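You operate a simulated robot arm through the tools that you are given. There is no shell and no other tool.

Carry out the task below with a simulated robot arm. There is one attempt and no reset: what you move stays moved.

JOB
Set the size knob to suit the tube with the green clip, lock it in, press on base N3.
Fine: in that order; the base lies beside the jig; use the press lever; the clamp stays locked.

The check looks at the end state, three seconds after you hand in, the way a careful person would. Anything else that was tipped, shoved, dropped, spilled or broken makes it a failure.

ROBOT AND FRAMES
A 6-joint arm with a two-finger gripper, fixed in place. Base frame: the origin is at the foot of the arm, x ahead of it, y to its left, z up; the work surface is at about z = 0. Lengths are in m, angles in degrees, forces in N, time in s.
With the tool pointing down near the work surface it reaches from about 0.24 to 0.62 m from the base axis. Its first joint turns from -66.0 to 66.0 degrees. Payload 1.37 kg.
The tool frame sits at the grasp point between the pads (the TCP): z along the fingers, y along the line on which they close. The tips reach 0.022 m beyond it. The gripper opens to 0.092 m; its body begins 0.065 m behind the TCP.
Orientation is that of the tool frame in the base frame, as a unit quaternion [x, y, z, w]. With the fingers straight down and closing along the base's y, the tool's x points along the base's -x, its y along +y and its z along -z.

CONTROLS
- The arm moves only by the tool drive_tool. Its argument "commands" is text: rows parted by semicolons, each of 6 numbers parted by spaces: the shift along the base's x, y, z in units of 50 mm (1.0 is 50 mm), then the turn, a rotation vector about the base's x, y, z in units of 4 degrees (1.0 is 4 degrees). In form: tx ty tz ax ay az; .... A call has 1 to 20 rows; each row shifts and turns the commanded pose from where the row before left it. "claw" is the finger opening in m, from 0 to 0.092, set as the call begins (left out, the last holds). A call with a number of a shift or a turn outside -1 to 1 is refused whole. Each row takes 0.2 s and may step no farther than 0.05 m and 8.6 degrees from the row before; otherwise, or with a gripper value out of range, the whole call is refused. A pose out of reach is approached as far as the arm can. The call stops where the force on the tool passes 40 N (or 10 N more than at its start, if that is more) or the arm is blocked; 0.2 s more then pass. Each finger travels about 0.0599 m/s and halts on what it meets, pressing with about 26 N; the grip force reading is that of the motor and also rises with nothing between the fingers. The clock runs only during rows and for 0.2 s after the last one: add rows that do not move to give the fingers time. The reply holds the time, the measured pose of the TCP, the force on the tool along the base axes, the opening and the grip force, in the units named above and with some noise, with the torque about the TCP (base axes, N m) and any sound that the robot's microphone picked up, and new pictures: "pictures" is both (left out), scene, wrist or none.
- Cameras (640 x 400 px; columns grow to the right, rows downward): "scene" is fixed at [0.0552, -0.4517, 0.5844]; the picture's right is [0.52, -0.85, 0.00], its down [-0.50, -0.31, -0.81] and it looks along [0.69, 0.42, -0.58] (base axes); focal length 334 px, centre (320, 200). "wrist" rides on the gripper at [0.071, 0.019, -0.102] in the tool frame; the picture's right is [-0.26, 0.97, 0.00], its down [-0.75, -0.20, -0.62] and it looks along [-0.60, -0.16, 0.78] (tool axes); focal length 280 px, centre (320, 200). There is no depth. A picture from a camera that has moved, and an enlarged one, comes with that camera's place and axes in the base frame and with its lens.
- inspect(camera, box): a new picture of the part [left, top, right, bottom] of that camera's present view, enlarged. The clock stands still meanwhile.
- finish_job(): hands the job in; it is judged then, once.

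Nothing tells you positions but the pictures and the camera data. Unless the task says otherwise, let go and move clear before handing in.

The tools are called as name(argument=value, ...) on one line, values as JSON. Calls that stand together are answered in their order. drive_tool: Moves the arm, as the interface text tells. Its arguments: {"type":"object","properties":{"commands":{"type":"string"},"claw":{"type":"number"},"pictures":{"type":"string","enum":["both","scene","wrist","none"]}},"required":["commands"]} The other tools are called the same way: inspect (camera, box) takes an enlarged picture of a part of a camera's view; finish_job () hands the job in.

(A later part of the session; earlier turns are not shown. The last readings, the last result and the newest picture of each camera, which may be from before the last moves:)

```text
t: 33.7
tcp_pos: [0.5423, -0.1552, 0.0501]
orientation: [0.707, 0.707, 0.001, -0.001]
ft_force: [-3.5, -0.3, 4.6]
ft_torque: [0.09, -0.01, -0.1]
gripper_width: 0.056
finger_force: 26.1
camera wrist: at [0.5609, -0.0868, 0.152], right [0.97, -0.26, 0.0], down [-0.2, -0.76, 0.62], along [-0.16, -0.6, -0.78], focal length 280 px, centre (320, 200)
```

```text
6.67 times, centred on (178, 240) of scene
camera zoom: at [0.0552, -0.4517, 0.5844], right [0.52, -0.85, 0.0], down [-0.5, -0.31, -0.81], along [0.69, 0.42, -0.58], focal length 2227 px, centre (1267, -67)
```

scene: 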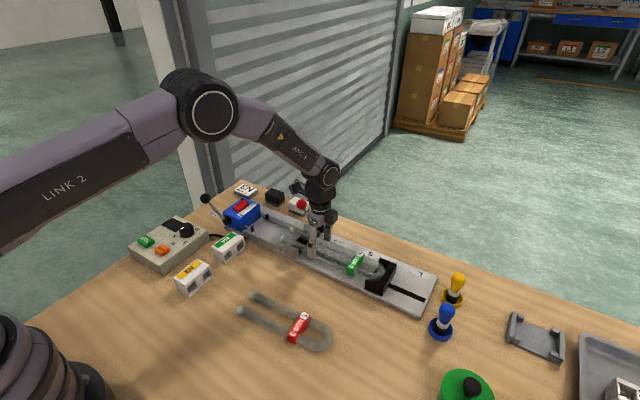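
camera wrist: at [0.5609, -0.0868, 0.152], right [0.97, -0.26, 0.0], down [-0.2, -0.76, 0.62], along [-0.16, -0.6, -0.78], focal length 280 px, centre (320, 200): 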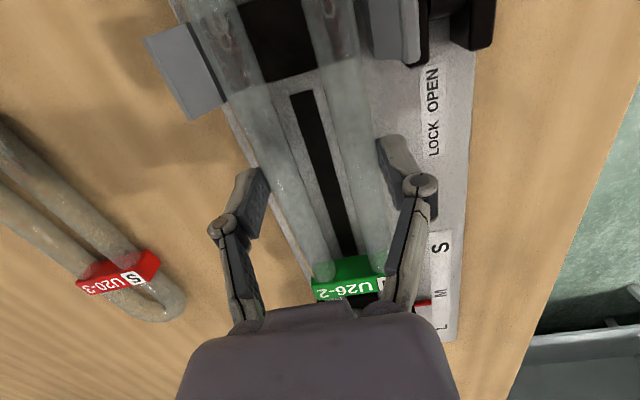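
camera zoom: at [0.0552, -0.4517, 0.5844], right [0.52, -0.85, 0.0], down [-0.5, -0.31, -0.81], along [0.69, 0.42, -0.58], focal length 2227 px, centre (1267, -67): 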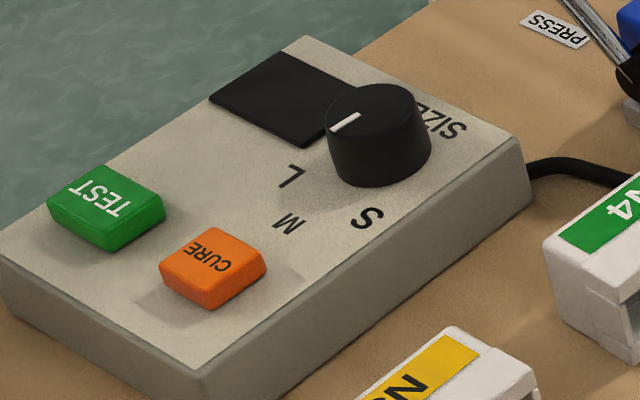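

The carriage was nudged about 5 mm towards L by a very light push. I'll check whether the knob turned with it, comparing the pointer closely.

inspect(camera="scene", box=[166, 215, 206, 255])

drive_tool(commands="0 0.03 0 0 0 0; 0 0.04 0 0 0 0; 0 0.04 0 0 0 0; 0 0 0 0 0 0", claw=0.045, pictures="scene")

inspect(camera="scene", box=[350, 240, 450, 310])

inspect(camera="wrist", box=[380, 230, 480, 350])

```text
10.00 times, centred on (186, 235) of scene
camera zoom: at [0.0552, -0.4517, 0.5844], right [0.52, -0.85, 0.0], down [-0.5, -0.31, -0.81], along [0.69, 0.42, -0.58], focal length 3341 px, centre (1660, -150)
```

zoom: 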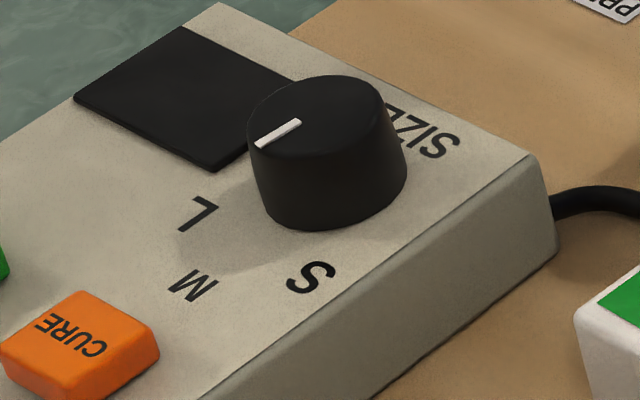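

```text
t: 34.7
tcp_pos: [0.5415, -0.1491, 0.049]
orientation: [0.707, 0.708, 0.0, -0.002]
ft_force: [-2.0, -1.6, 5.1]
ft_torque: [-0.08, 0.02, -0.29]
gripper_width: 0.056
finger_force: 26.2
```

scene: 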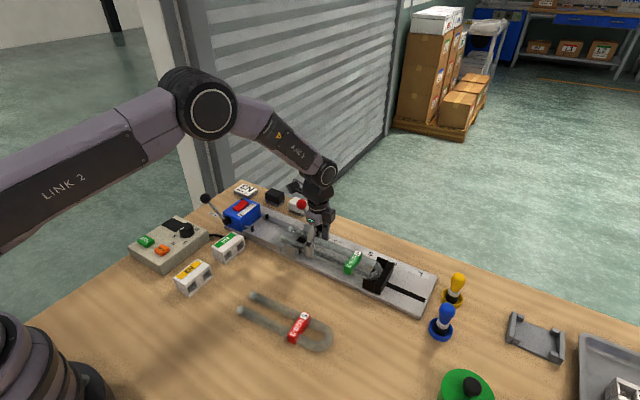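

```text
5.71 times, centred on (400, 275) of scene
camera zoom: at [0.0552, -0.4517, 0.5844], right [0.52, -0.85, 0.0], down [-0.5, -0.31, -0.81], along [0.69, 0.42, -0.58], focal length 1909 px, centre (-137, -229)
```

zoom: 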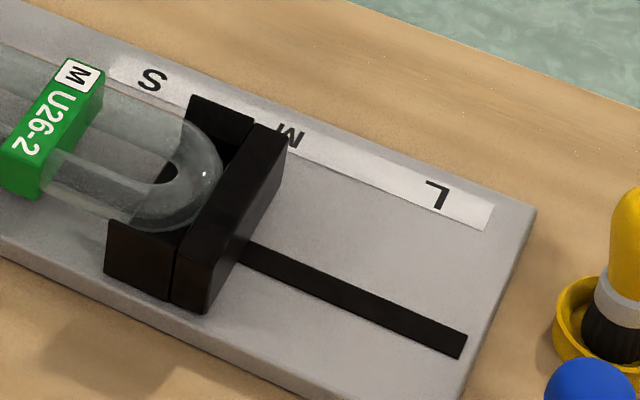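

```text
3.33 times, centred on (430, 290) of wrist
camera zoom: at [0.5612, -0.0812, 0.1521], right [0.97, -0.26, 0.0], down [-0.2, -0.76, 0.62], along [-0.16, -0.6, -0.78], focal length 935 px, centre (-47, -100)
```

zoom: 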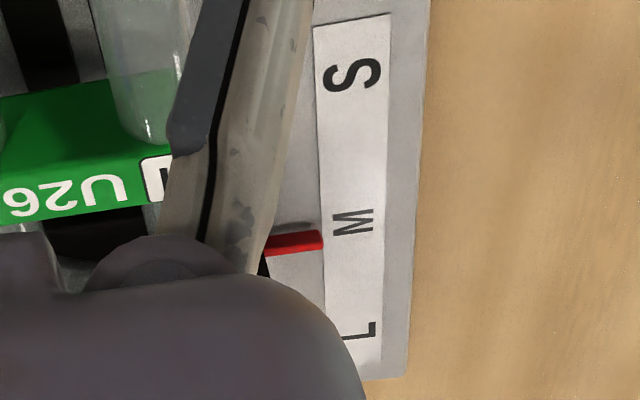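

The carriage sprang back exactly to M as I retreated, and the bend is resting against its stop, so this position is right. Releasing the tube and rising clear.

drive_tool(commands="0 0 0 0 0 0; 0 0 0 0 0 0; 0 0 0.3 0 0 0; 0 0 0.7 0 0 0; 0 0 0.8 0 0 0; 0 0 0 0 0 0", claw=0.072, pictures="both")

inspect(camera="scene", box=[260, 200, 420, 310])

inspect(camera="wrist", box=[230, 0, 430, 130])

```text
t: 36.1
tcp_pos: [0.541, -0.152, 0.14]
orientation: [0.706, 0.708, 0.001, -0.001]
ft_force: [0.6, -0.8, 0.0]
ft_torque: [-0.01, 0.0, -0.01]
gripper_width: 0.0721
finger_force: 0.0
camera wrist: at [0.5607, -0.0822, 0.2427], right [0.97, -0.26, 0.0], down [-0.2, -0.76, 0.62], along [-0.16, -0.6, -0.78], focal length 280 px, centre (320, 200)
```

scene: 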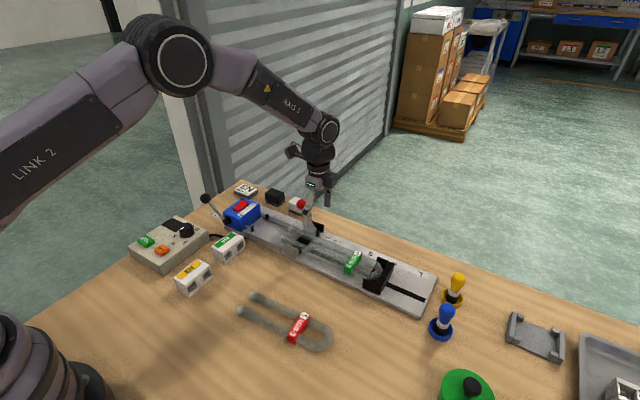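
wrist: 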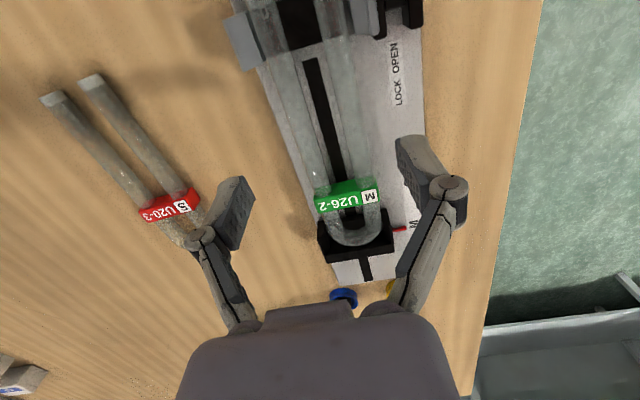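

```text
3.64 times, centred on (340, 255) of scene
camera zoom: at [0.0552, -0.4517, 0.5844], right [0.52, -0.85, 0.0], down [-0.5, -0.31, -0.81], along [0.69, 0.42, -0.58], focal length 1215 px, centre (247, 0)
```

zoom: 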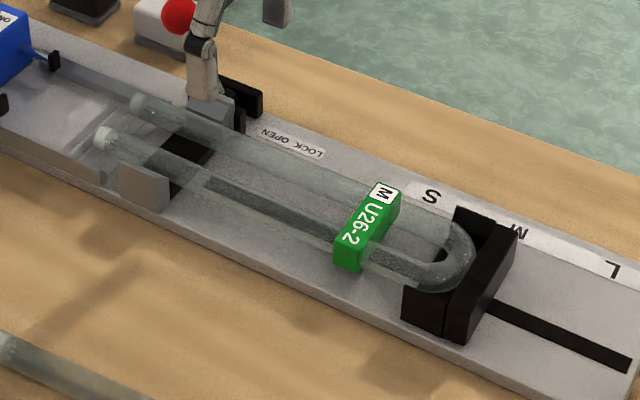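

```text
3.08 times, centred on (330, 65) of wrist
camera zoom: at [0.5607, -0.0822, 0.2427], right [0.97, -0.26, 0.0], down [-0.2, -0.76, 0.62], along [-0.16, -0.6, -0.78], focal length 863 px, centre (289, 615)
```

zoom: 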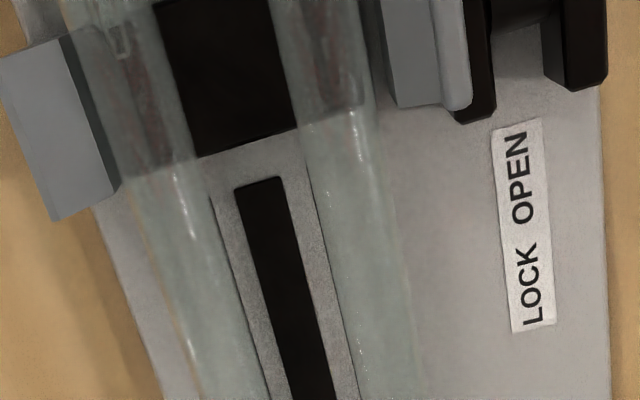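

The tube sits in the pad, between the jaws and against the carriage stop. Next is the clamp lever; its red ball is near (0.599, -0.065, 0.092), and I'll position above it with fingers closing along x.

drive_tool(commands="0.2 0.2 0.3 0 0 0; 0.48 0.7 0.2 0 0 0; 0.48 0.84 0 0 0 0; 0 0 0 0 0 0", claw=0.06, pictures="both")

inspect(camera="wrist", box=[220, 80, 420, 230])

```text
t: 37.1
tcp_pos: [0.5989, -0.0638, 0.1655]
orientation: [0.706, 0.708, 0.001, -0.001]
ft_force: [-0.9, 0.9, -0.8]
ft_torque: [-0.01, 0.0, -0.02]
gripper_width: 0.0599
finger_force: 0.0
camera wrist: at [0.6186, 0.0057, 0.2675], right [0.97, -0.26, 0.0], down [-0.2, -0.76, 0.62], along [-0.16, -0.6, -0.78], focal length 280 px, centre (320, 200)
```

scene: 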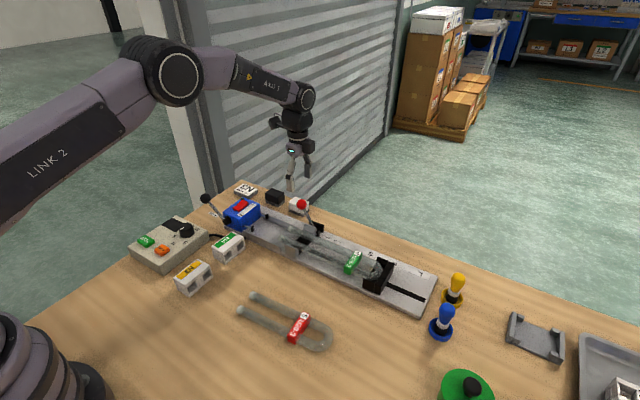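
wrist: 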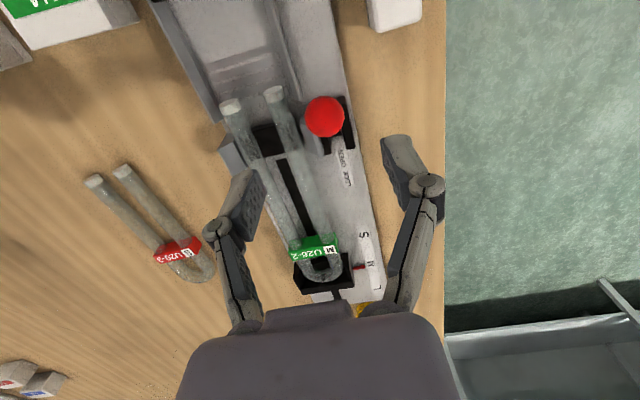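

```text
2.67 times, centred on (320, 155) of wrist
camera zoom: at [0.6186, 0.0057, 0.2675], right [0.97, -0.26, 0.0], down [-0.2, -0.76, 0.62], along [-0.16, -0.6, -0.78], focal length 748 px, centre (320, 320)
```

zoom: 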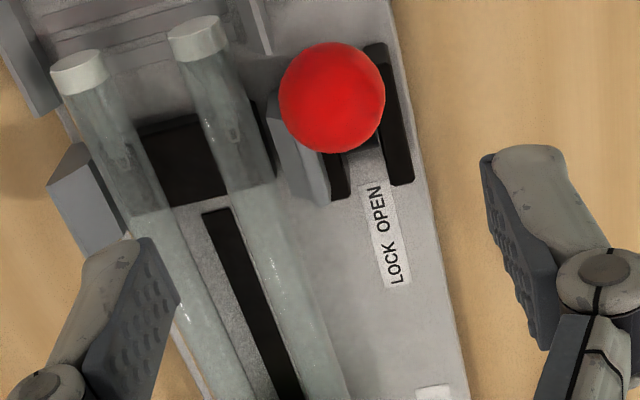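

The ball is at about (0.602, -0.064, 0.092), roughly 25 mm in diameter, right under the tool. Descending around it.

drive_tool(commands="0.05 0 -0.5 0 0 0; 0 0 -0.5 0 0 0; 0 0 -0.33 0 0 0; 0 0 0 0 0 0", claw=0.055, pictures="both")

```text
t: 38.1
tcp_pos: [0.6028, -0.0622, 0.0987]
orientation: [0.707, 0.707, 0.002, -0.001]
ft_force: [-0.9, 0.3, 0.6]
ft_torque: [0.03, 0.0, 0.0]
gripper_width: 0.0552
finger_force: 0.2
camera wrist: at [0.6215, 0.0061, 0.2007], right [0.97, -0.26, 0.0], down [-0.2, -0.76, 0.62], along [-0.16, -0.6, -0.78], focal length 280 px, centre (320, 200)
```

scene: 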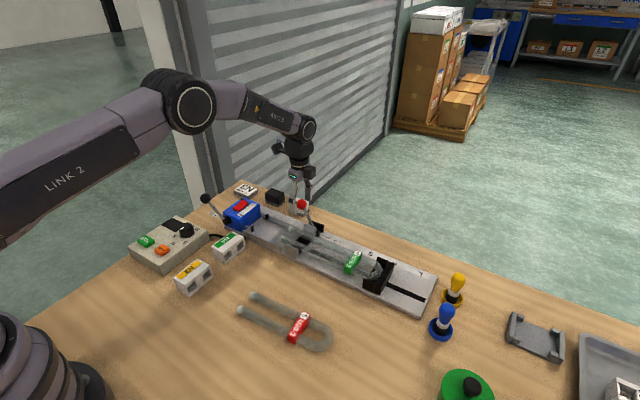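
wrist: 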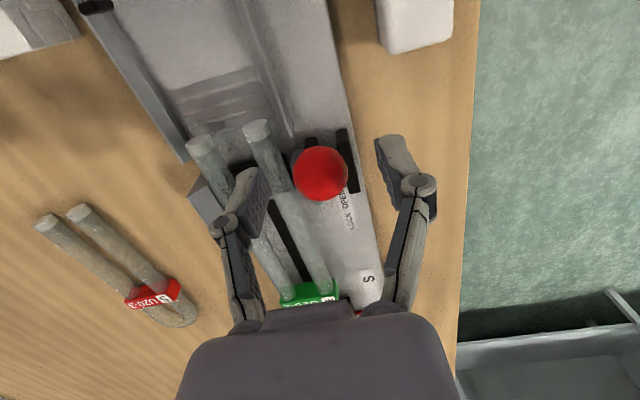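

The ball is centred between the pads. Closing on it.

drive_tool(commands="0 0 0 0 0 0; 0 0 0 0 0 0; 0 0 0 0 0 0; 0 0 0 0 0 0", claw=0.015, pictures="wrist")

```text
t: 39.1
tcp_pos: [0.6027, -0.0628, 0.0972]
orientation: [0.707, 0.707, 0.001, -0.001]
ft_force: [-1.5, -0.3, 0.1]
ft_torque: [0.02, 0.03, -0.01]
gripper_width: 0.0255
finger_force: 28.1
camera wrist: at [0.6214, 0.0061, 0.2008], right [0.97, -0.26, 0.0], down [-0.2, -0.76, 0.62], along [-0.16, -0.6, -0.78], focal length 280 px, centre (320, 200)
```

wrist: 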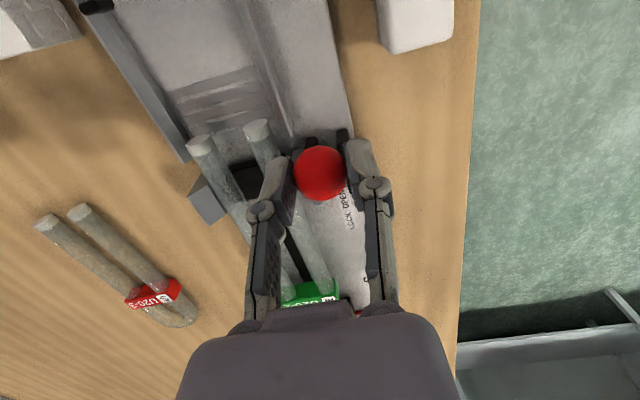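

The ball is gripped. Now I'll swing the lever over towards LOCK (-y) along its arc, in stages, watching the force.

drive_tool(commands="0 -0.133 0.07 0 0 0; 0 -0.133 0.062 0 0 0; 0 -0.114 0.036 0 0 0; 0 -0.114 0.026 0 0 0; 0 0 0 0 0 0", claw=0.015, pictures="both")

inspect(camera="scene", box=[260, 180, 360, 260])

```text
t: 40.3
tcp_pos: [0.601, -0.0867, 0.1083]
orientation: [0.707, 0.707, 0.002, -0.001]
ft_force: [6.7, 10.8, -5.0]
ft_torque: [0.87, -0.07, 0.0]
gripper_width: 0.0257
finger_force: 28.0
camera wrist: at [0.6212, -0.0185, 0.2109], right [0.97, -0.26, 0.0], down [-0.2, -0.76, 0.62], along [-0.16, -0.6, -0.78], focal length 280 px, centre (320, 200)
```

scene: 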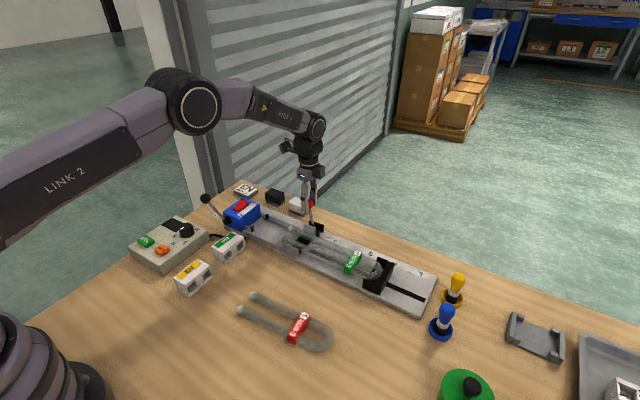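
wrist: 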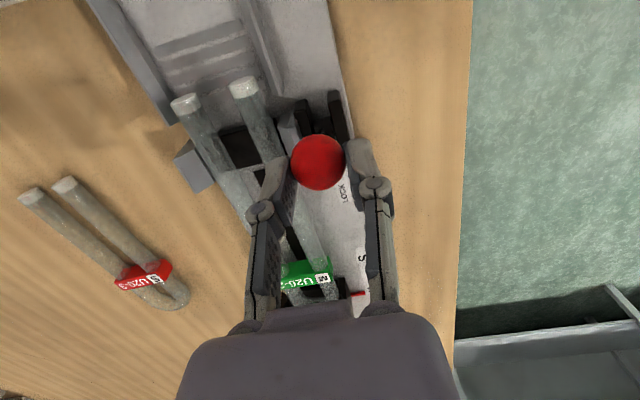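

```text
5.00 times, centred on (310, 220) of scene
camera zoom: at [0.0552, -0.4518, 0.5844], right [0.52, -0.85, 0.0], down [-0.5, -0.31, -0.81], along [0.69, 0.42, -0.58], focal length 1670 px, centre (370, 100)
```

zoom: 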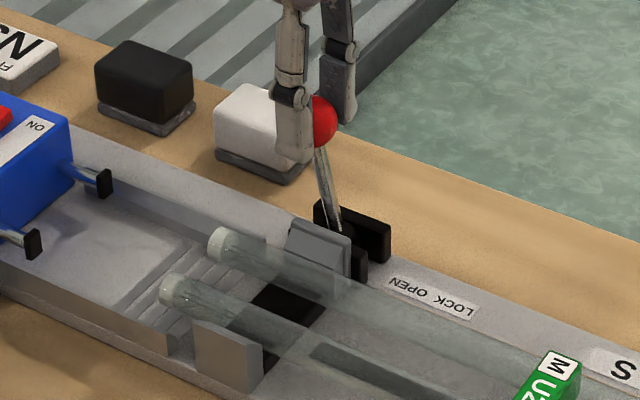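

The lever is turning; about 11 N of resistance and the ball is being carried along. Continuing over the top of the arc.

drive_tool(commands="0 -0.118 0.018 0 0 0; 0 -0.118 0.002 0 0 0; 0 -0.118 -0.005 0 0 0; 0 -0.118 -0.018 0 0 0; 0 0 0 0 0 0", claw=0.015, pictures="both")

inspect(camera="scene", box=[260, 180, 360, 260])

```text
t: 41.5
tcp_pos: [0.6023, -0.1117, 0.1081]
orientation: [0.708, 0.707, 0.0, -0.001]
ft_force: [0.2, 4.8, 10.5]
ft_torque: [0.59, 0.01, -0.03]
gripper_width: 0.0253
finger_force: 28.0
camera wrist: at [0.6213, -0.043, 0.2106], right [0.96, -0.26, 0.0], down [-0.2, -0.75, 0.62], along [-0.16, -0.6, -0.78], focal length 280 px, centre (320, 200)
```

scene: 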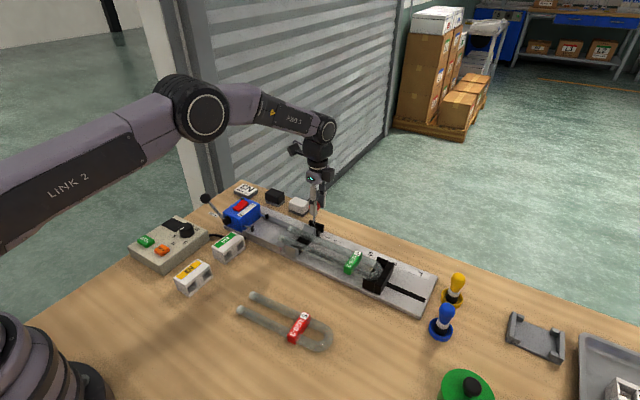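
wrist: 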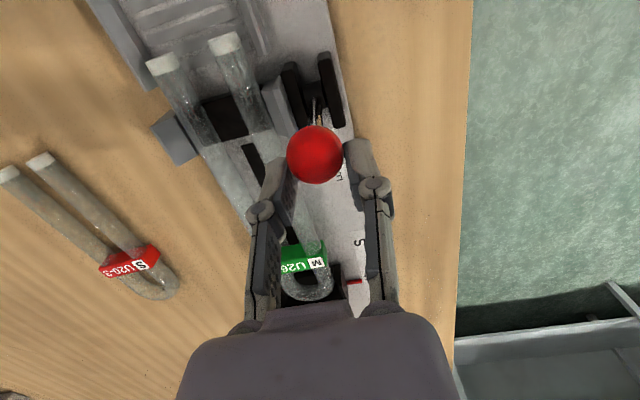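

```text
5.00 times, centred on (310, 220) of scene
camera zoom: at [0.0551, -0.4517, 0.5844], right [0.52, -0.85, 0.0], down [-0.5, -0.31, -0.81], along [0.69, 0.42, -0.58], focal length 1670 px, centre (370, 100)
```

zoom: 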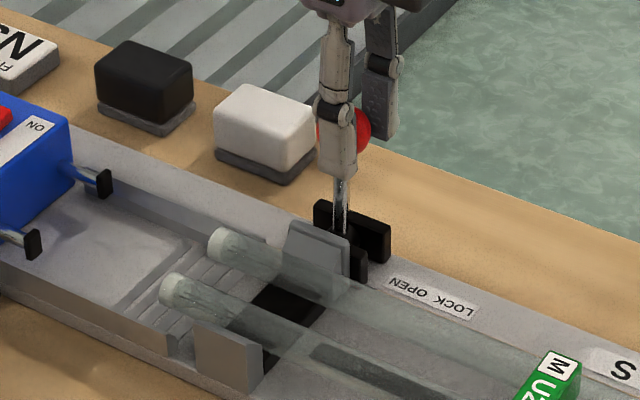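

The lever is just past vertical. Continuing down the LOCK side.

drive_tool(commands="0 -0.11 0.005 0 0 0; 0 -0.11 -0.02 0 0 0; 0 -0.11 -0.035 0 0 0; 0 -0.11 -0.045 0 0 0; 0 0 0 0 0 0", claw=0.015, pictures="both")

inspect(camera="scene", box=[260, 180, 360, 260])

```text
t: 42.7
tcp_pos: [0.6017, -0.134, 0.102]
orientation: [0.707, 0.707, 0.0, -0.002]
ft_force: [1.0, 0.8, -0.4]
ft_torque: [0.02, 0.0, 0.02]
gripper_width: 0.0151
finger_force: 0.1
camera wrist: at [0.6216, -0.0649, 0.2051], right [0.97, -0.26, 0.0], down [-0.2, -0.76, 0.62], along [-0.16, -0.6, -0.78], focal length 280 px, centre (320, 200)
```

scene: 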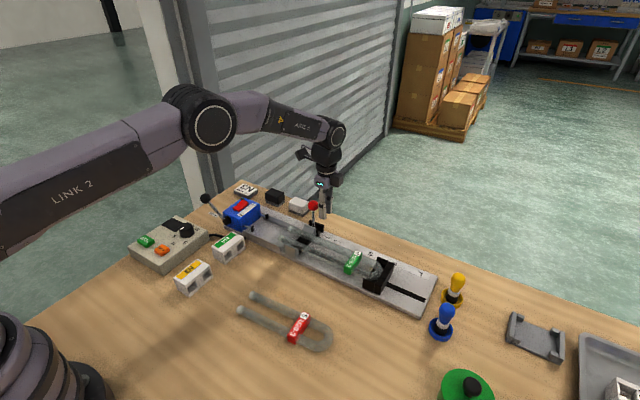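
wrist: 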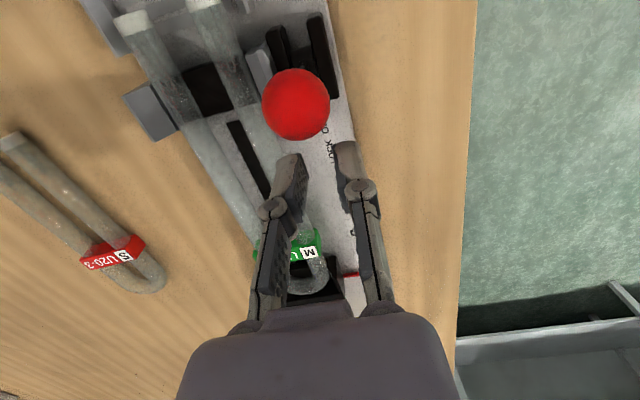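

```text
5.00 times, centred on (310, 220) of scene
camera zoom: at [0.0552, -0.4517, 0.5844], right [0.52, -0.85, 0.0], down [-0.5, -0.31, -0.81], along [0.69, 0.42, -0.58], focal length 1670 px, centre (370, 100)
```

zoom: 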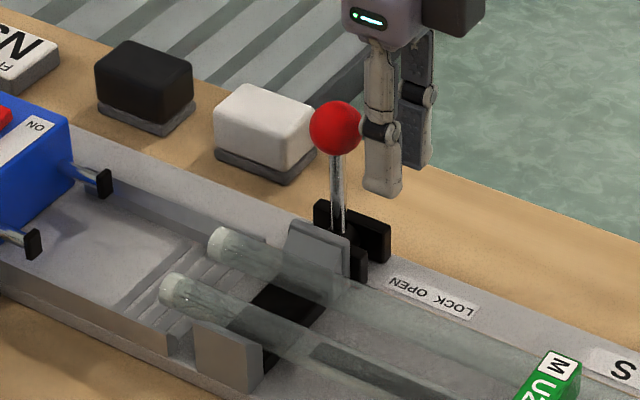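

The ball slipped from the pads, leaving the lever near vertical at (0.603, -0.099). I'll go over it to the +y side and push it towards LOCK with nearly closed fingers.

drive_tool(commands="0 -0.1 0.5 0 0 0; 0 0 0.6 0 0 0; 0.02 0.8 0 0 0 0; 0.01 0.78 0 0 0 0; 0 0 -0.6 0 0 0; 0 0 -0.5 0 0 0; 0 0 0 0 0 0", claw=0.01, pictures="both")

inspect(camera="scene", box=[260, 180, 360, 260])

```text
t: 44.3
tcp_pos: [0.6031, -0.058, 0.1028]
orientation: [0.707, 0.707, 0.001, -0.001]
ft_force: [-0.2, -0.1, 0.4]
ft_torque: [-0.01, 0.0, 0.01]
gripper_width: 0.0102
finger_force: 0.0
camera wrist: at [0.6229, 0.0102, 0.2048], right [0.97, -0.26, 0.0], down [-0.2, -0.76, 0.62], along [-0.16, -0.6, -0.78], focal length 280 px, centre (320, 200)
```

scene: 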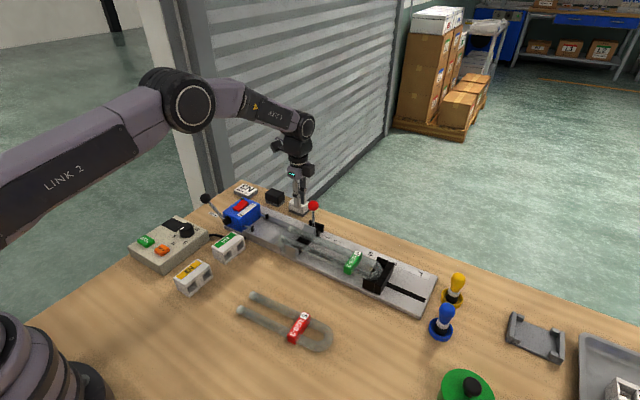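
wrist: 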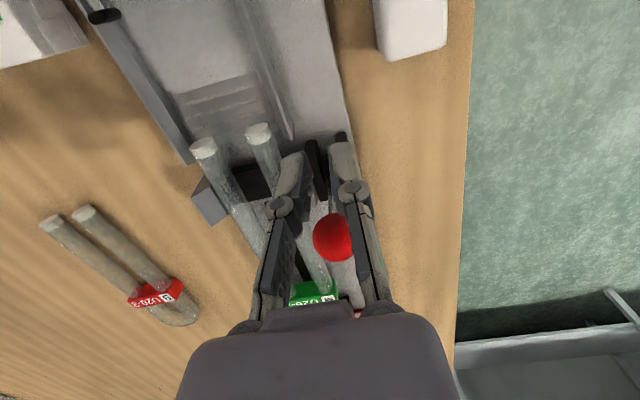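

```text
5.00 times, centred on (310, 220) of scene
camera zoom: at [0.0552, -0.4517, 0.5844], right [0.52, -0.85, 0.0], down [-0.5, -0.31, -0.81], along [0.69, 0.42, -0.58], focal length 1670 px, centre (370, 100)
```

zoom: 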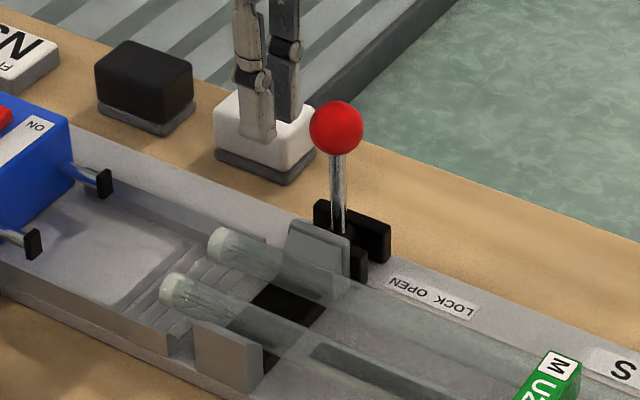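

The fingers are behind the ball on the +y side. Pushing steadily in -y.

drive_tool(commands="0 -0.15 0 0 0 0; 0 -0.15 0 0 0 0; 0 -0.12 0 0 0 0; 0 -0.12 0 0 0 0; 0 -0.12 0 0 0 0; 0 -0.12 -0.02 0 0 0; 0 0 0 0 0 0", claw=0.01, pictures="both")

inspect(camera="scene", box=[260, 180, 360, 260])

```text
t: 45.9
tcp_pos: [0.6027, -0.098, 0.1015]
orientation: [0.707, 0.707, 0.0, -0.001]
ft_force: [0.0, 0.2, 0.1]
ft_torque: [0.02, 0.03, 0.05]
gripper_width: 0.01
finger_force: 0.1
camera wrist: at [0.6228, -0.0294, 0.2042], right [0.97, -0.26, 0.0], down [-0.2, -0.76, 0.62], along [-0.16, -0.6, -0.78], focal length 280 px, centre (320, 200)
```

scene: 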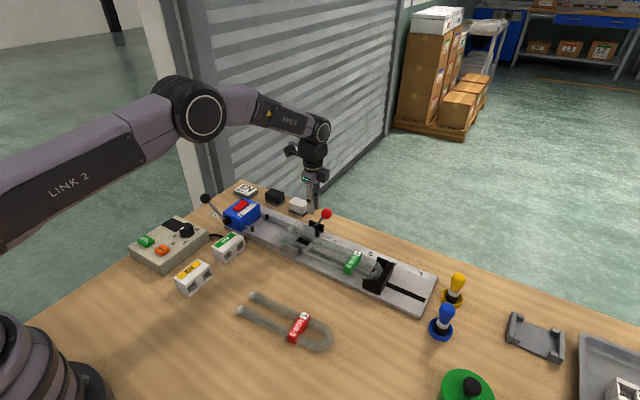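
wrist: 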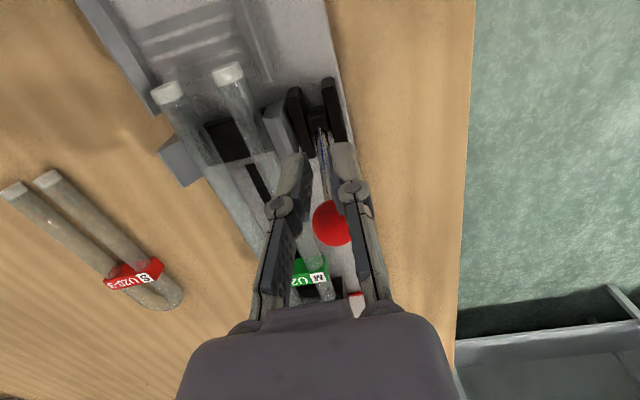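

```text
5.00 times, centred on (310, 220) of scene
camera zoom: at [0.0552, -0.4517, 0.5844], right [0.52, -0.85, 0.0], down [-0.5, -0.31, -0.81], along [0.69, 0.42, -0.58], focal length 1670 px, centre (370, 100)
```

zoom: 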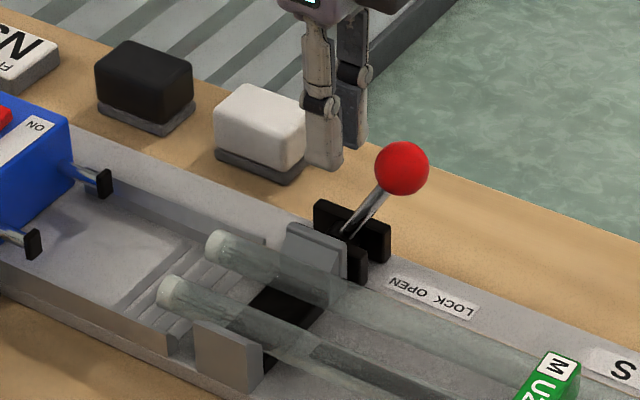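

The lever has gone over to the LOCK side, with the ball near (0.602, -0.135, 0.089), and the tube shifted against the near jaw. I'll nudge a bit further to confirm it's at its end stop.

drive_tool(commands="0 -0.1 -0.04 0 0 0; 0 -0.1 -0.04 0 0 0; 0 -0.08 -0.02 0 0 0; 0 -0.06 0 0 0 0; 0 0 0 0 0 0", claw=0.01, pictures="wrist")

inspect(camera="scene", box=[260, 180, 360, 260])

```text
t: 47.1
tcp_pos: [0.6039, -0.1166, 0.0976]
orientation: [0.707, 0.707, 0.002, -0.001]
ft_force: [-0.7, 0.8, -1.1]
ft_torque: [0.0, 0.0, 0.03]
gripper_width: 0.0101
finger_force: 0.1
camera wrist: at [0.6229, -0.0466, 0.1996], right [0.97, -0.26, 0.0], down [-0.2, -0.76, 0.62], along [-0.16, -0.6, -0.78], focal length 280 px, centre (320, 200)
```

wrist: 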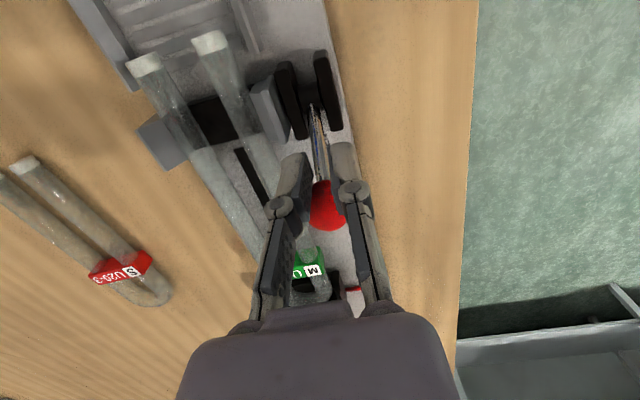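

```text
5.00 times, centred on (310, 220) of scene
camera zoom: at [0.0552, -0.4517, 0.5844], right [0.52, -0.85, 0.0], down [-0.5, -0.31, -0.81], along [0.69, 0.42, -0.58], focal length 1670 px, centre (370, 100)
```

zoom: 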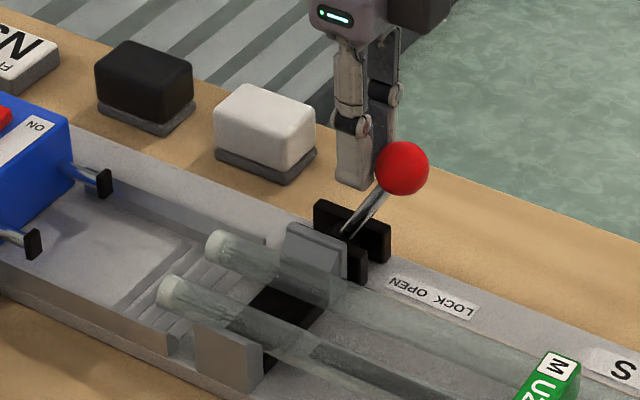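

Still no contact force. A few more millimetres to feel the end stop.

drive_tool(commands="0 -0.05 0 0 0 0; 0 -0.05 0 0 0 0; 0 -0.05 0 0 0 0; 0 0 0 0 0 0", claw=0.01, pictures="none")

inspect(camera="scene", box=[260, 180, 360, 260])

```text
t: 48.1
tcp_pos: [0.6041, -0.1187, 0.0967]
orientation: [0.705, 0.709, 0.004, -0.004]
ft_force: [-2.9, 38.9, 3.7]
ft_torque: [0.42, 0.04, -0.25]
gripper_width: 0.0116
finger_force: 1.3
```

```text
5.00 times, centred on (310, 220) of scene
camera zoom: at [0.0552, -0.4517, 0.5844], right [0.52, -0.85, 0.0], down [-0.5, -0.31, -0.81], along [0.69, 0.42, -0.58], focal length 1670 px, centre (370, 100)
```

zoom: 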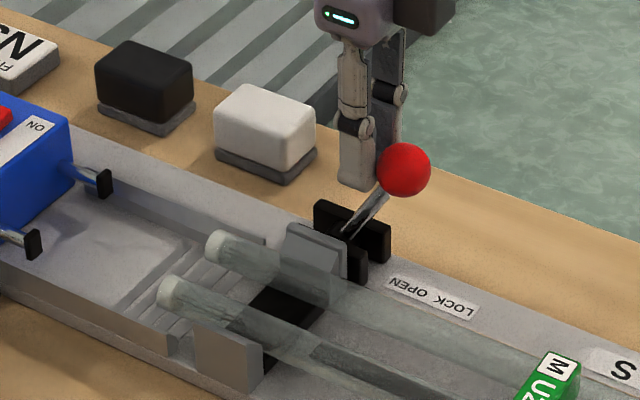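

The lever resists about 39 N without moving, so the clamp is at its LOCK stop. Backing off and rising clear.

drive_tool(commands="0 0.1 0 0 0 0; 0 0.2 0.1 0 0 0; 0 0 0.8 0 0 0; 0 0 0.9 0 0 0; 0 0 0 0 0 0", claw=0.01, pictures="both")

inspect(camera="scene", box=[260, 200, 420, 310])

inspect(camera="wrist", box=[180, 40, 400, 200])

```text
t: 49.3
tcp_pos: [0.6036, -0.1087, 0.1871]
orientation: [0.707, 0.707, 0.001, -0.002]
ft_force: [-0.7, -0.4, 0.0]
ft_torque: [0.01, 0.02, -0.02]
gripper_width: 0.0098
finger_force: 0.1
camera wrist: at [0.6228, -0.0397, 0.2896], right [0.97, -0.26, 0.0], down [-0.2, -0.76, 0.62], along [-0.16, -0.6, -0.78], focal length 280 px, centre (320, 200)
```

scene: 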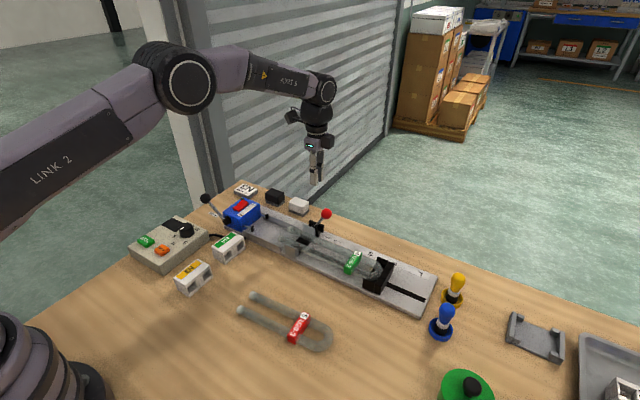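
wrist: 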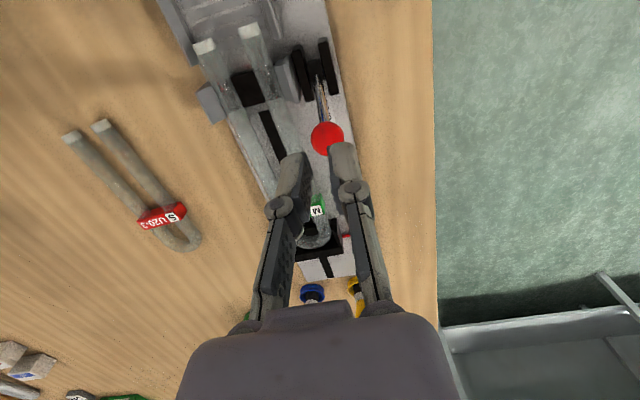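

```text
3.64 times, centred on (340, 255) of scene
camera zoom: at [0.0552, -0.4517, 0.5844], right [0.52, -0.85, 0.0], down [-0.5, -0.31, -0.81], along [0.69, 0.42, -0.58], focal length 1215 px, centre (247, 0)
```

zoom: 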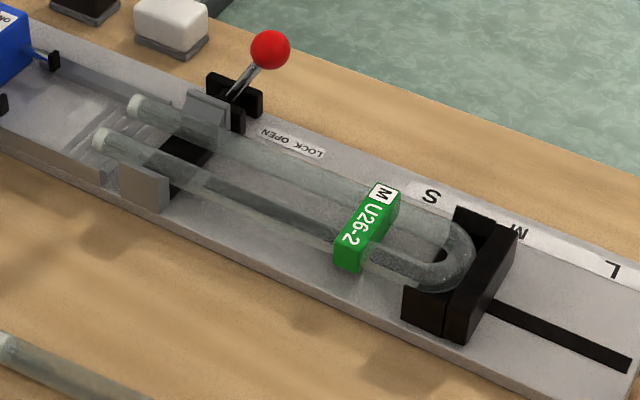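

```text
2.50 times, centred on (290, 120) of wrist
camera zoom: at [0.6228, -0.0397, 0.2896], right [0.97, -0.26, 0.0], down [-0.2, -0.76, 0.62], along [-0.16, -0.6, -0.78], focal length 701 px, centre (395, 400)
```

zoom: 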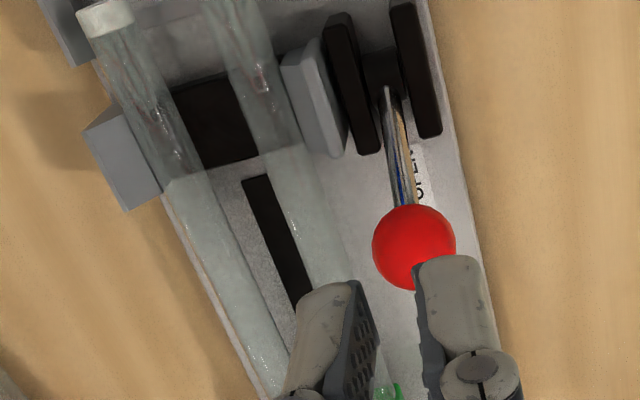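

The clamp is locked and gripping the tube. Next is base N3, which I'll pick with fingers closing along x; heading over to view it from above.

drive_tool(commands="-0.7 0.4 0.3 0 0 0; -0.8 0.4 0 0 0 0; -0.8 0.45 0 0 0 0; -0.8 0.45 0 0 0 0; -0.8 0.45 0 0 0 0; -0.8 0.45 0 0 0 0; -0.65 0.5 0 0 0 0; 0 0 0 0 0 0", claw=0.085, pictures="both")

inspect(camera="wrist", box=[220, 60, 420, 210])

```text
t: 51.1
tcp_pos: [0.3362, 0.0479, 0.2011]
orientation: [0.707, 0.707, 0.001, -0.001]
ft_force: [0.0, 0.1, 0.4]
ft_torque: [0.01, 0.0, 0.0]
gripper_width: 0.0851
finger_force: 0.1
camera wrist: at [0.356, 0.1162, 0.3035], right [0.96, -0.26, 0.0], down [-0.2, -0.76, 0.62], along [-0.16, -0.6, -0.78], focal length 280 px, centre (320, 200)
```

scene: 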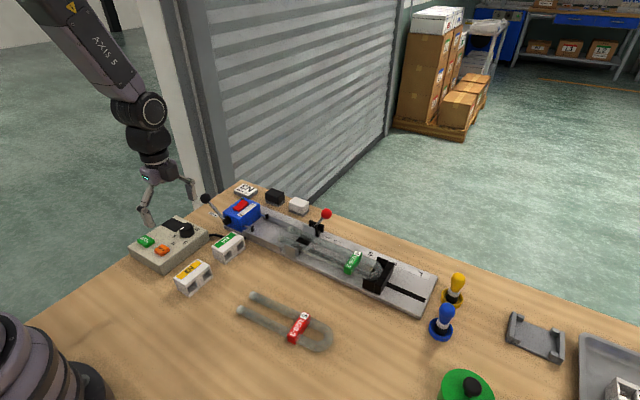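
wrist: 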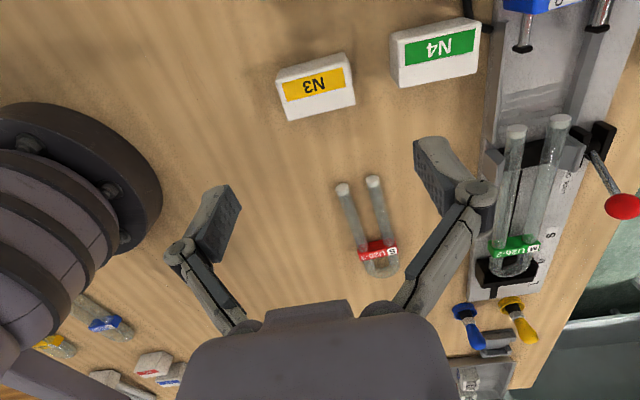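

```text
2.67 times, centred on (320, 135) of wrist
camera zoom: at [0.356, 0.1162, 0.3035], right [0.96, -0.26, 0.0], down [-0.2, -0.76, 0.62], along [-0.16, -0.6, -0.78], focal length 748 px, centre (320, 373)
```

zoom: 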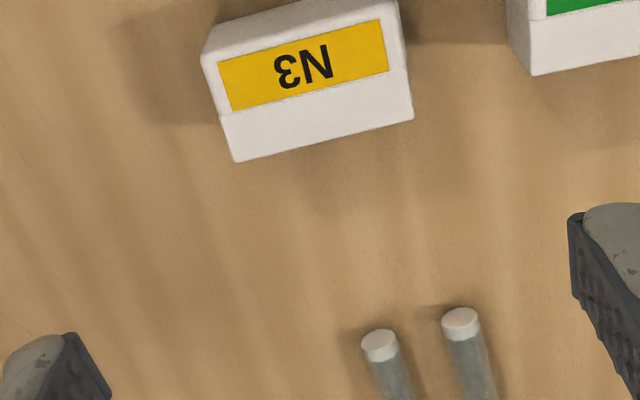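

The two cameras disagree a few millimetres on N3's position, so I'll move closer above it and re-measure before picking.

drive_tool(commands="-0.06 -0.1 -0.7 0 0 0; 0 0 -0.7 0 0 0; 0 0 0 0 0 0", claw=0.085, pictures="both")

inspect(camera="wrist", box=[200, 50, 440, 230])

inspect(camera="scene", box=[150, 230, 240, 300])

```text
t: 51.9
tcp_pos: [0.3334, 0.0424, 0.1314]
orientation: [0.706, 0.708, 0.001, -0.001]
ft_force: [-0.1, 0.5, 0.5]
ft_torque: [-0.02, 0.01, -0.01]
gripper_width: 0.0848
finger_force: 0.0
camera wrist: at [0.3533, 0.1107, 0.2332], right [0.96, -0.26, 0.0], down [-0.2, -0.76, 0.62], along [-0.16, -0.6, -0.78], focal length 280 px, centre (320, 200)
```

scene: 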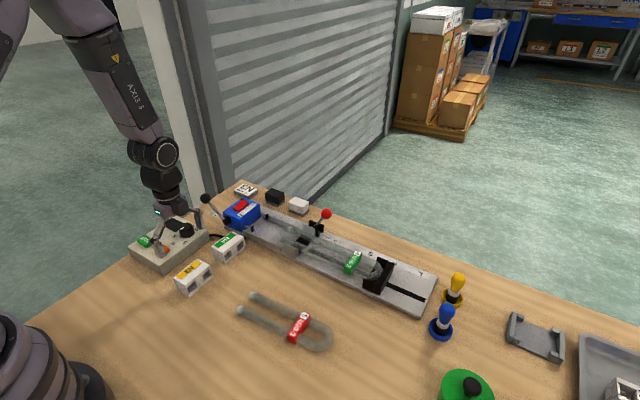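
wrist: 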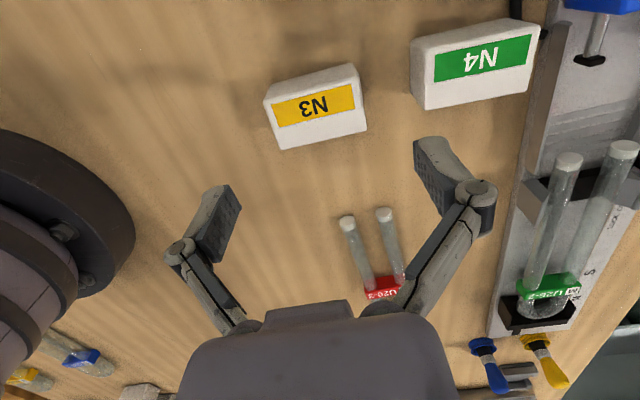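

```text
2.22 times, centred on (320, 140) of wrist
camera zoom: at [0.3533, 0.1107, 0.2332], right [0.96, -0.26, 0.0], down [-0.2, -0.76, 0.62], along [-0.16, -0.6, -0.78], focal length 623 px, centre (320, 333)
```

zoom: 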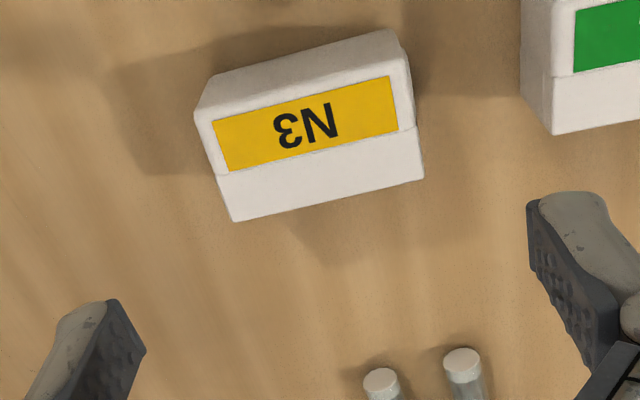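

```text
5.71 times, centred on (195, 265) of scene
camera zoom: at [0.0552, -0.4517, 0.5844], right [0.52, -0.85, 0.0], down [-0.5, -0.31, -0.81], along [0.69, 0.42, -0.58], focal length 1909 px, centre (1034, -171)
```

zoom: 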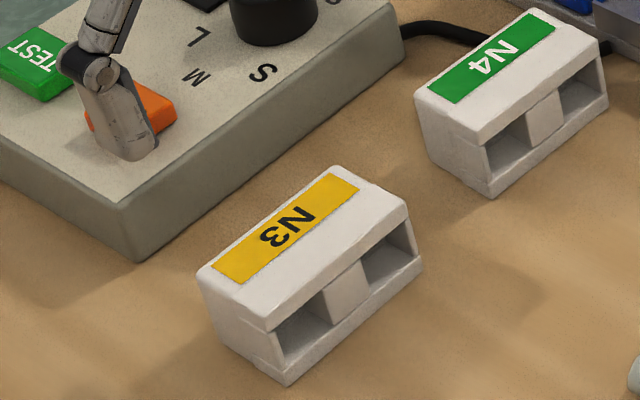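

N3's centre is about (0.331, 0.036) with its top near z = 0.036 (the table is about 4–5 mm above zero). I'm descending to grip its upper 13 mm across x, with clearance to N4.

drive_tool(commands="-0.056 -0.13 -0.5 0 0 0; 0 0 -0.5 0 0 0; 0 0 -0.4 0 0 0; 0 0 0 0 0 0", claw=0.085, pictures="both")

inspect(camera="wrist", box=[200, 50, 440, 230])

inspect(camera="scene", box=[140, 220, 240, 300])

```text
t: 52.9
tcp_pos: [0.3312, 0.0359, 0.0614]
orientation: [0.708, 0.707, -0.002, -0.001]
ft_force: [-0.4, -0.4, 0.5]
ft_torque: [0.01, 0.0, 0.03]
gripper_width: 0.0853
finger_force: 0.0
camera wrist: at [0.3506, 0.1044, 0.1636], right [0.97, -0.26, 0.0], down [-0.2, -0.75, 0.62], along [-0.16, -0.6, -0.78], focal length 280 px, centre (320, 200)
```

scene: 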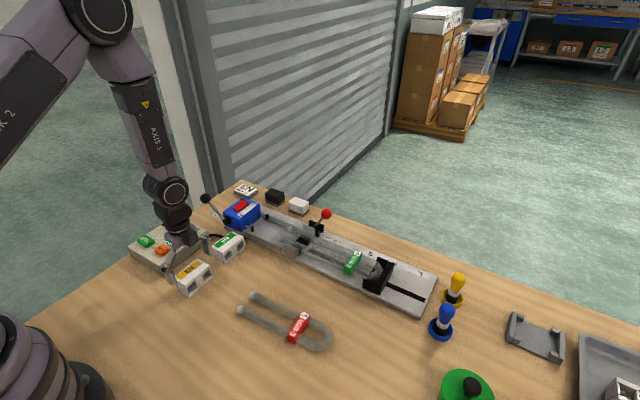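
wrist: 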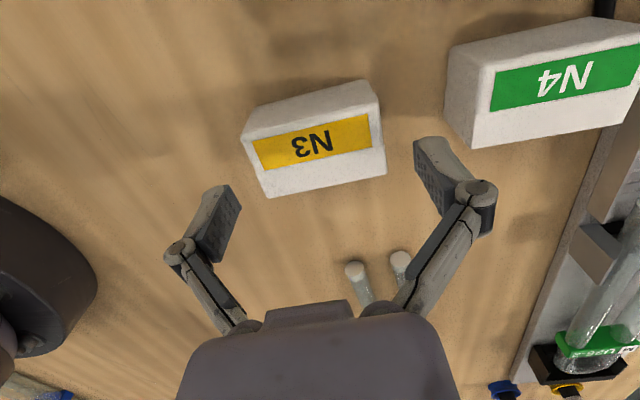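

```text
2.22 times, centred on (320, 140) of wrist
camera zoom: at [0.3506, 0.1044, 0.1636], right [0.97, -0.26, 0.0], down [-0.2, -0.75, 0.62], along [-0.16, -0.6, -0.78], focal length 623 px, centre (320, 333)
```

zoom: 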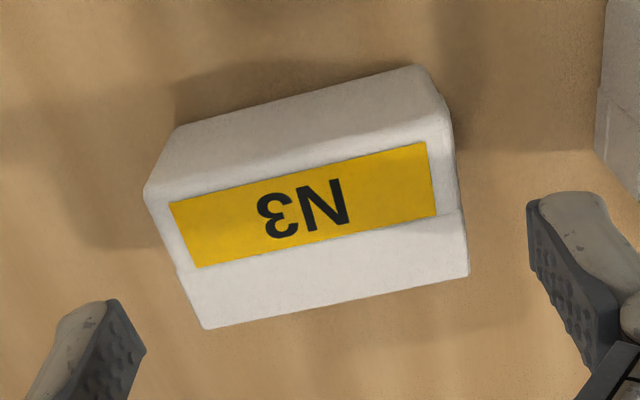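

```text
5.00 times, centred on (190, 260) of scene
camera zoom: at [0.0552, -0.4517, 0.5844], right [0.52, -0.85, 0.0], down [-0.5, -0.31, -0.81], along [0.69, 0.42, -0.58], focal length 1670 px, centre (970, -100)
```

zoom: 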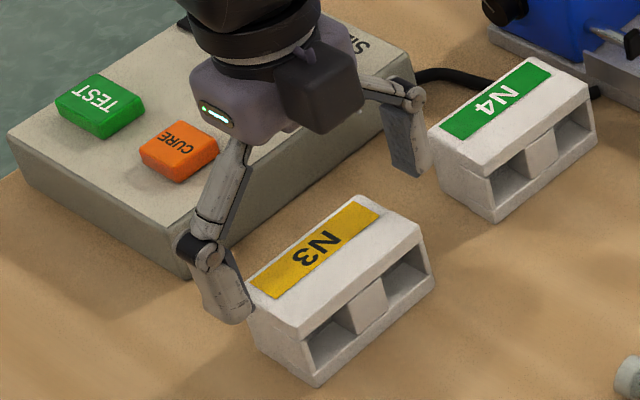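

Three wrist views agree: N3's centre is (0.330, 0.035). Lowering the final 16 mm.

drive_tool(commands="-0.02 -0.02 -0.17 0 0 0; 0 0 -0.16 0 0 0; 0 0 0 0 0 0", claw=0.085, pictures="wrist")

drive_tool(commands="0 0 0 0 0 0; 0 0 0 0 0 0; 0 0 0 0 0 0", claw=0.055, pictures="both")

inspect(camera="wrist", box=[200, 80, 440, 260])

```text
t: 53.7
tcp_pos: [0.3308, 0.0337, 0.045]
orientation: [0.707, 0.708, 0.001, -0.001]
ft_force: [0.1, 0.6, -0.7]
ft_torque: [-0.03, -0.01, -0.01]
gripper_width: 0.0854
finger_force: 0.1
camera wrist: at [0.3493, 0.1033, 0.1479], right [0.97, -0.26, 0.0], down [-0.2, -0.76, 0.62], along [-0.16, -0.6, -0.78], focal length 280 px, centre (320, 200)
```

wrist: 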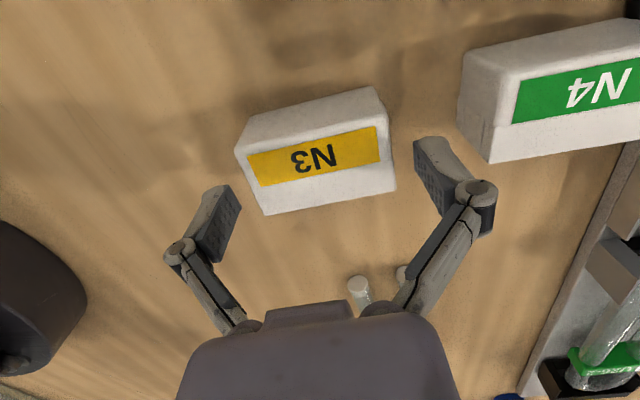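

```text
t: 54.5
tcp_pos: [0.3299, 0.0344, 0.0457]
orientation: [0.707, 0.707, 0.002, -0.001]
ft_force: [0.9, -0.2, 3.3]
ft_torque: [0.04, -0.04, -0.01]
gripper_width: 0.0677
finger_force: 25.7
camera wrist: at [0.3493, 0.1033, 0.1481], right [0.97, -0.26, 0.0], down [-0.2, -0.76, 0.62], along [-0.16, -0.6, -0.78], focal length 280 px, centre (320, 200)
```

scene: 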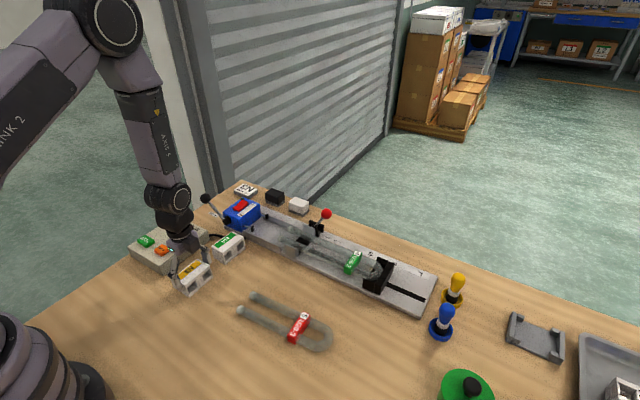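
wrist: 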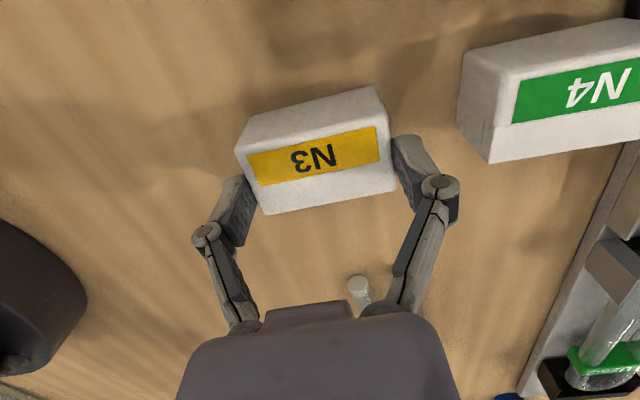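

```text
2.22 times, centred on (320, 170) of wrist
camera zoom: at [0.3493, 0.1033, 0.1481], right [0.97, -0.26, 0.0], down [-0.2, -0.76, 0.62], along [-0.16, -0.6, -0.78], focal length 623 px, centre (320, 267)
```

zoom: 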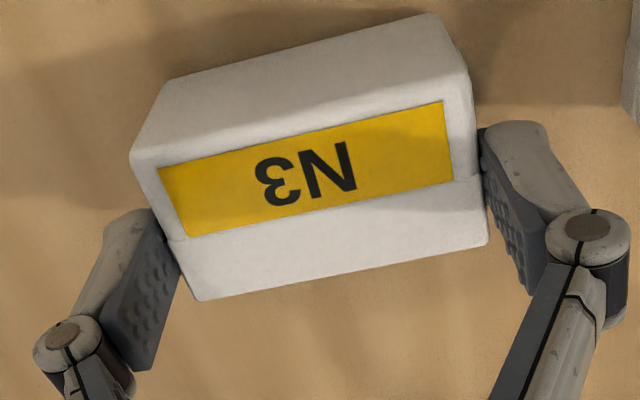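

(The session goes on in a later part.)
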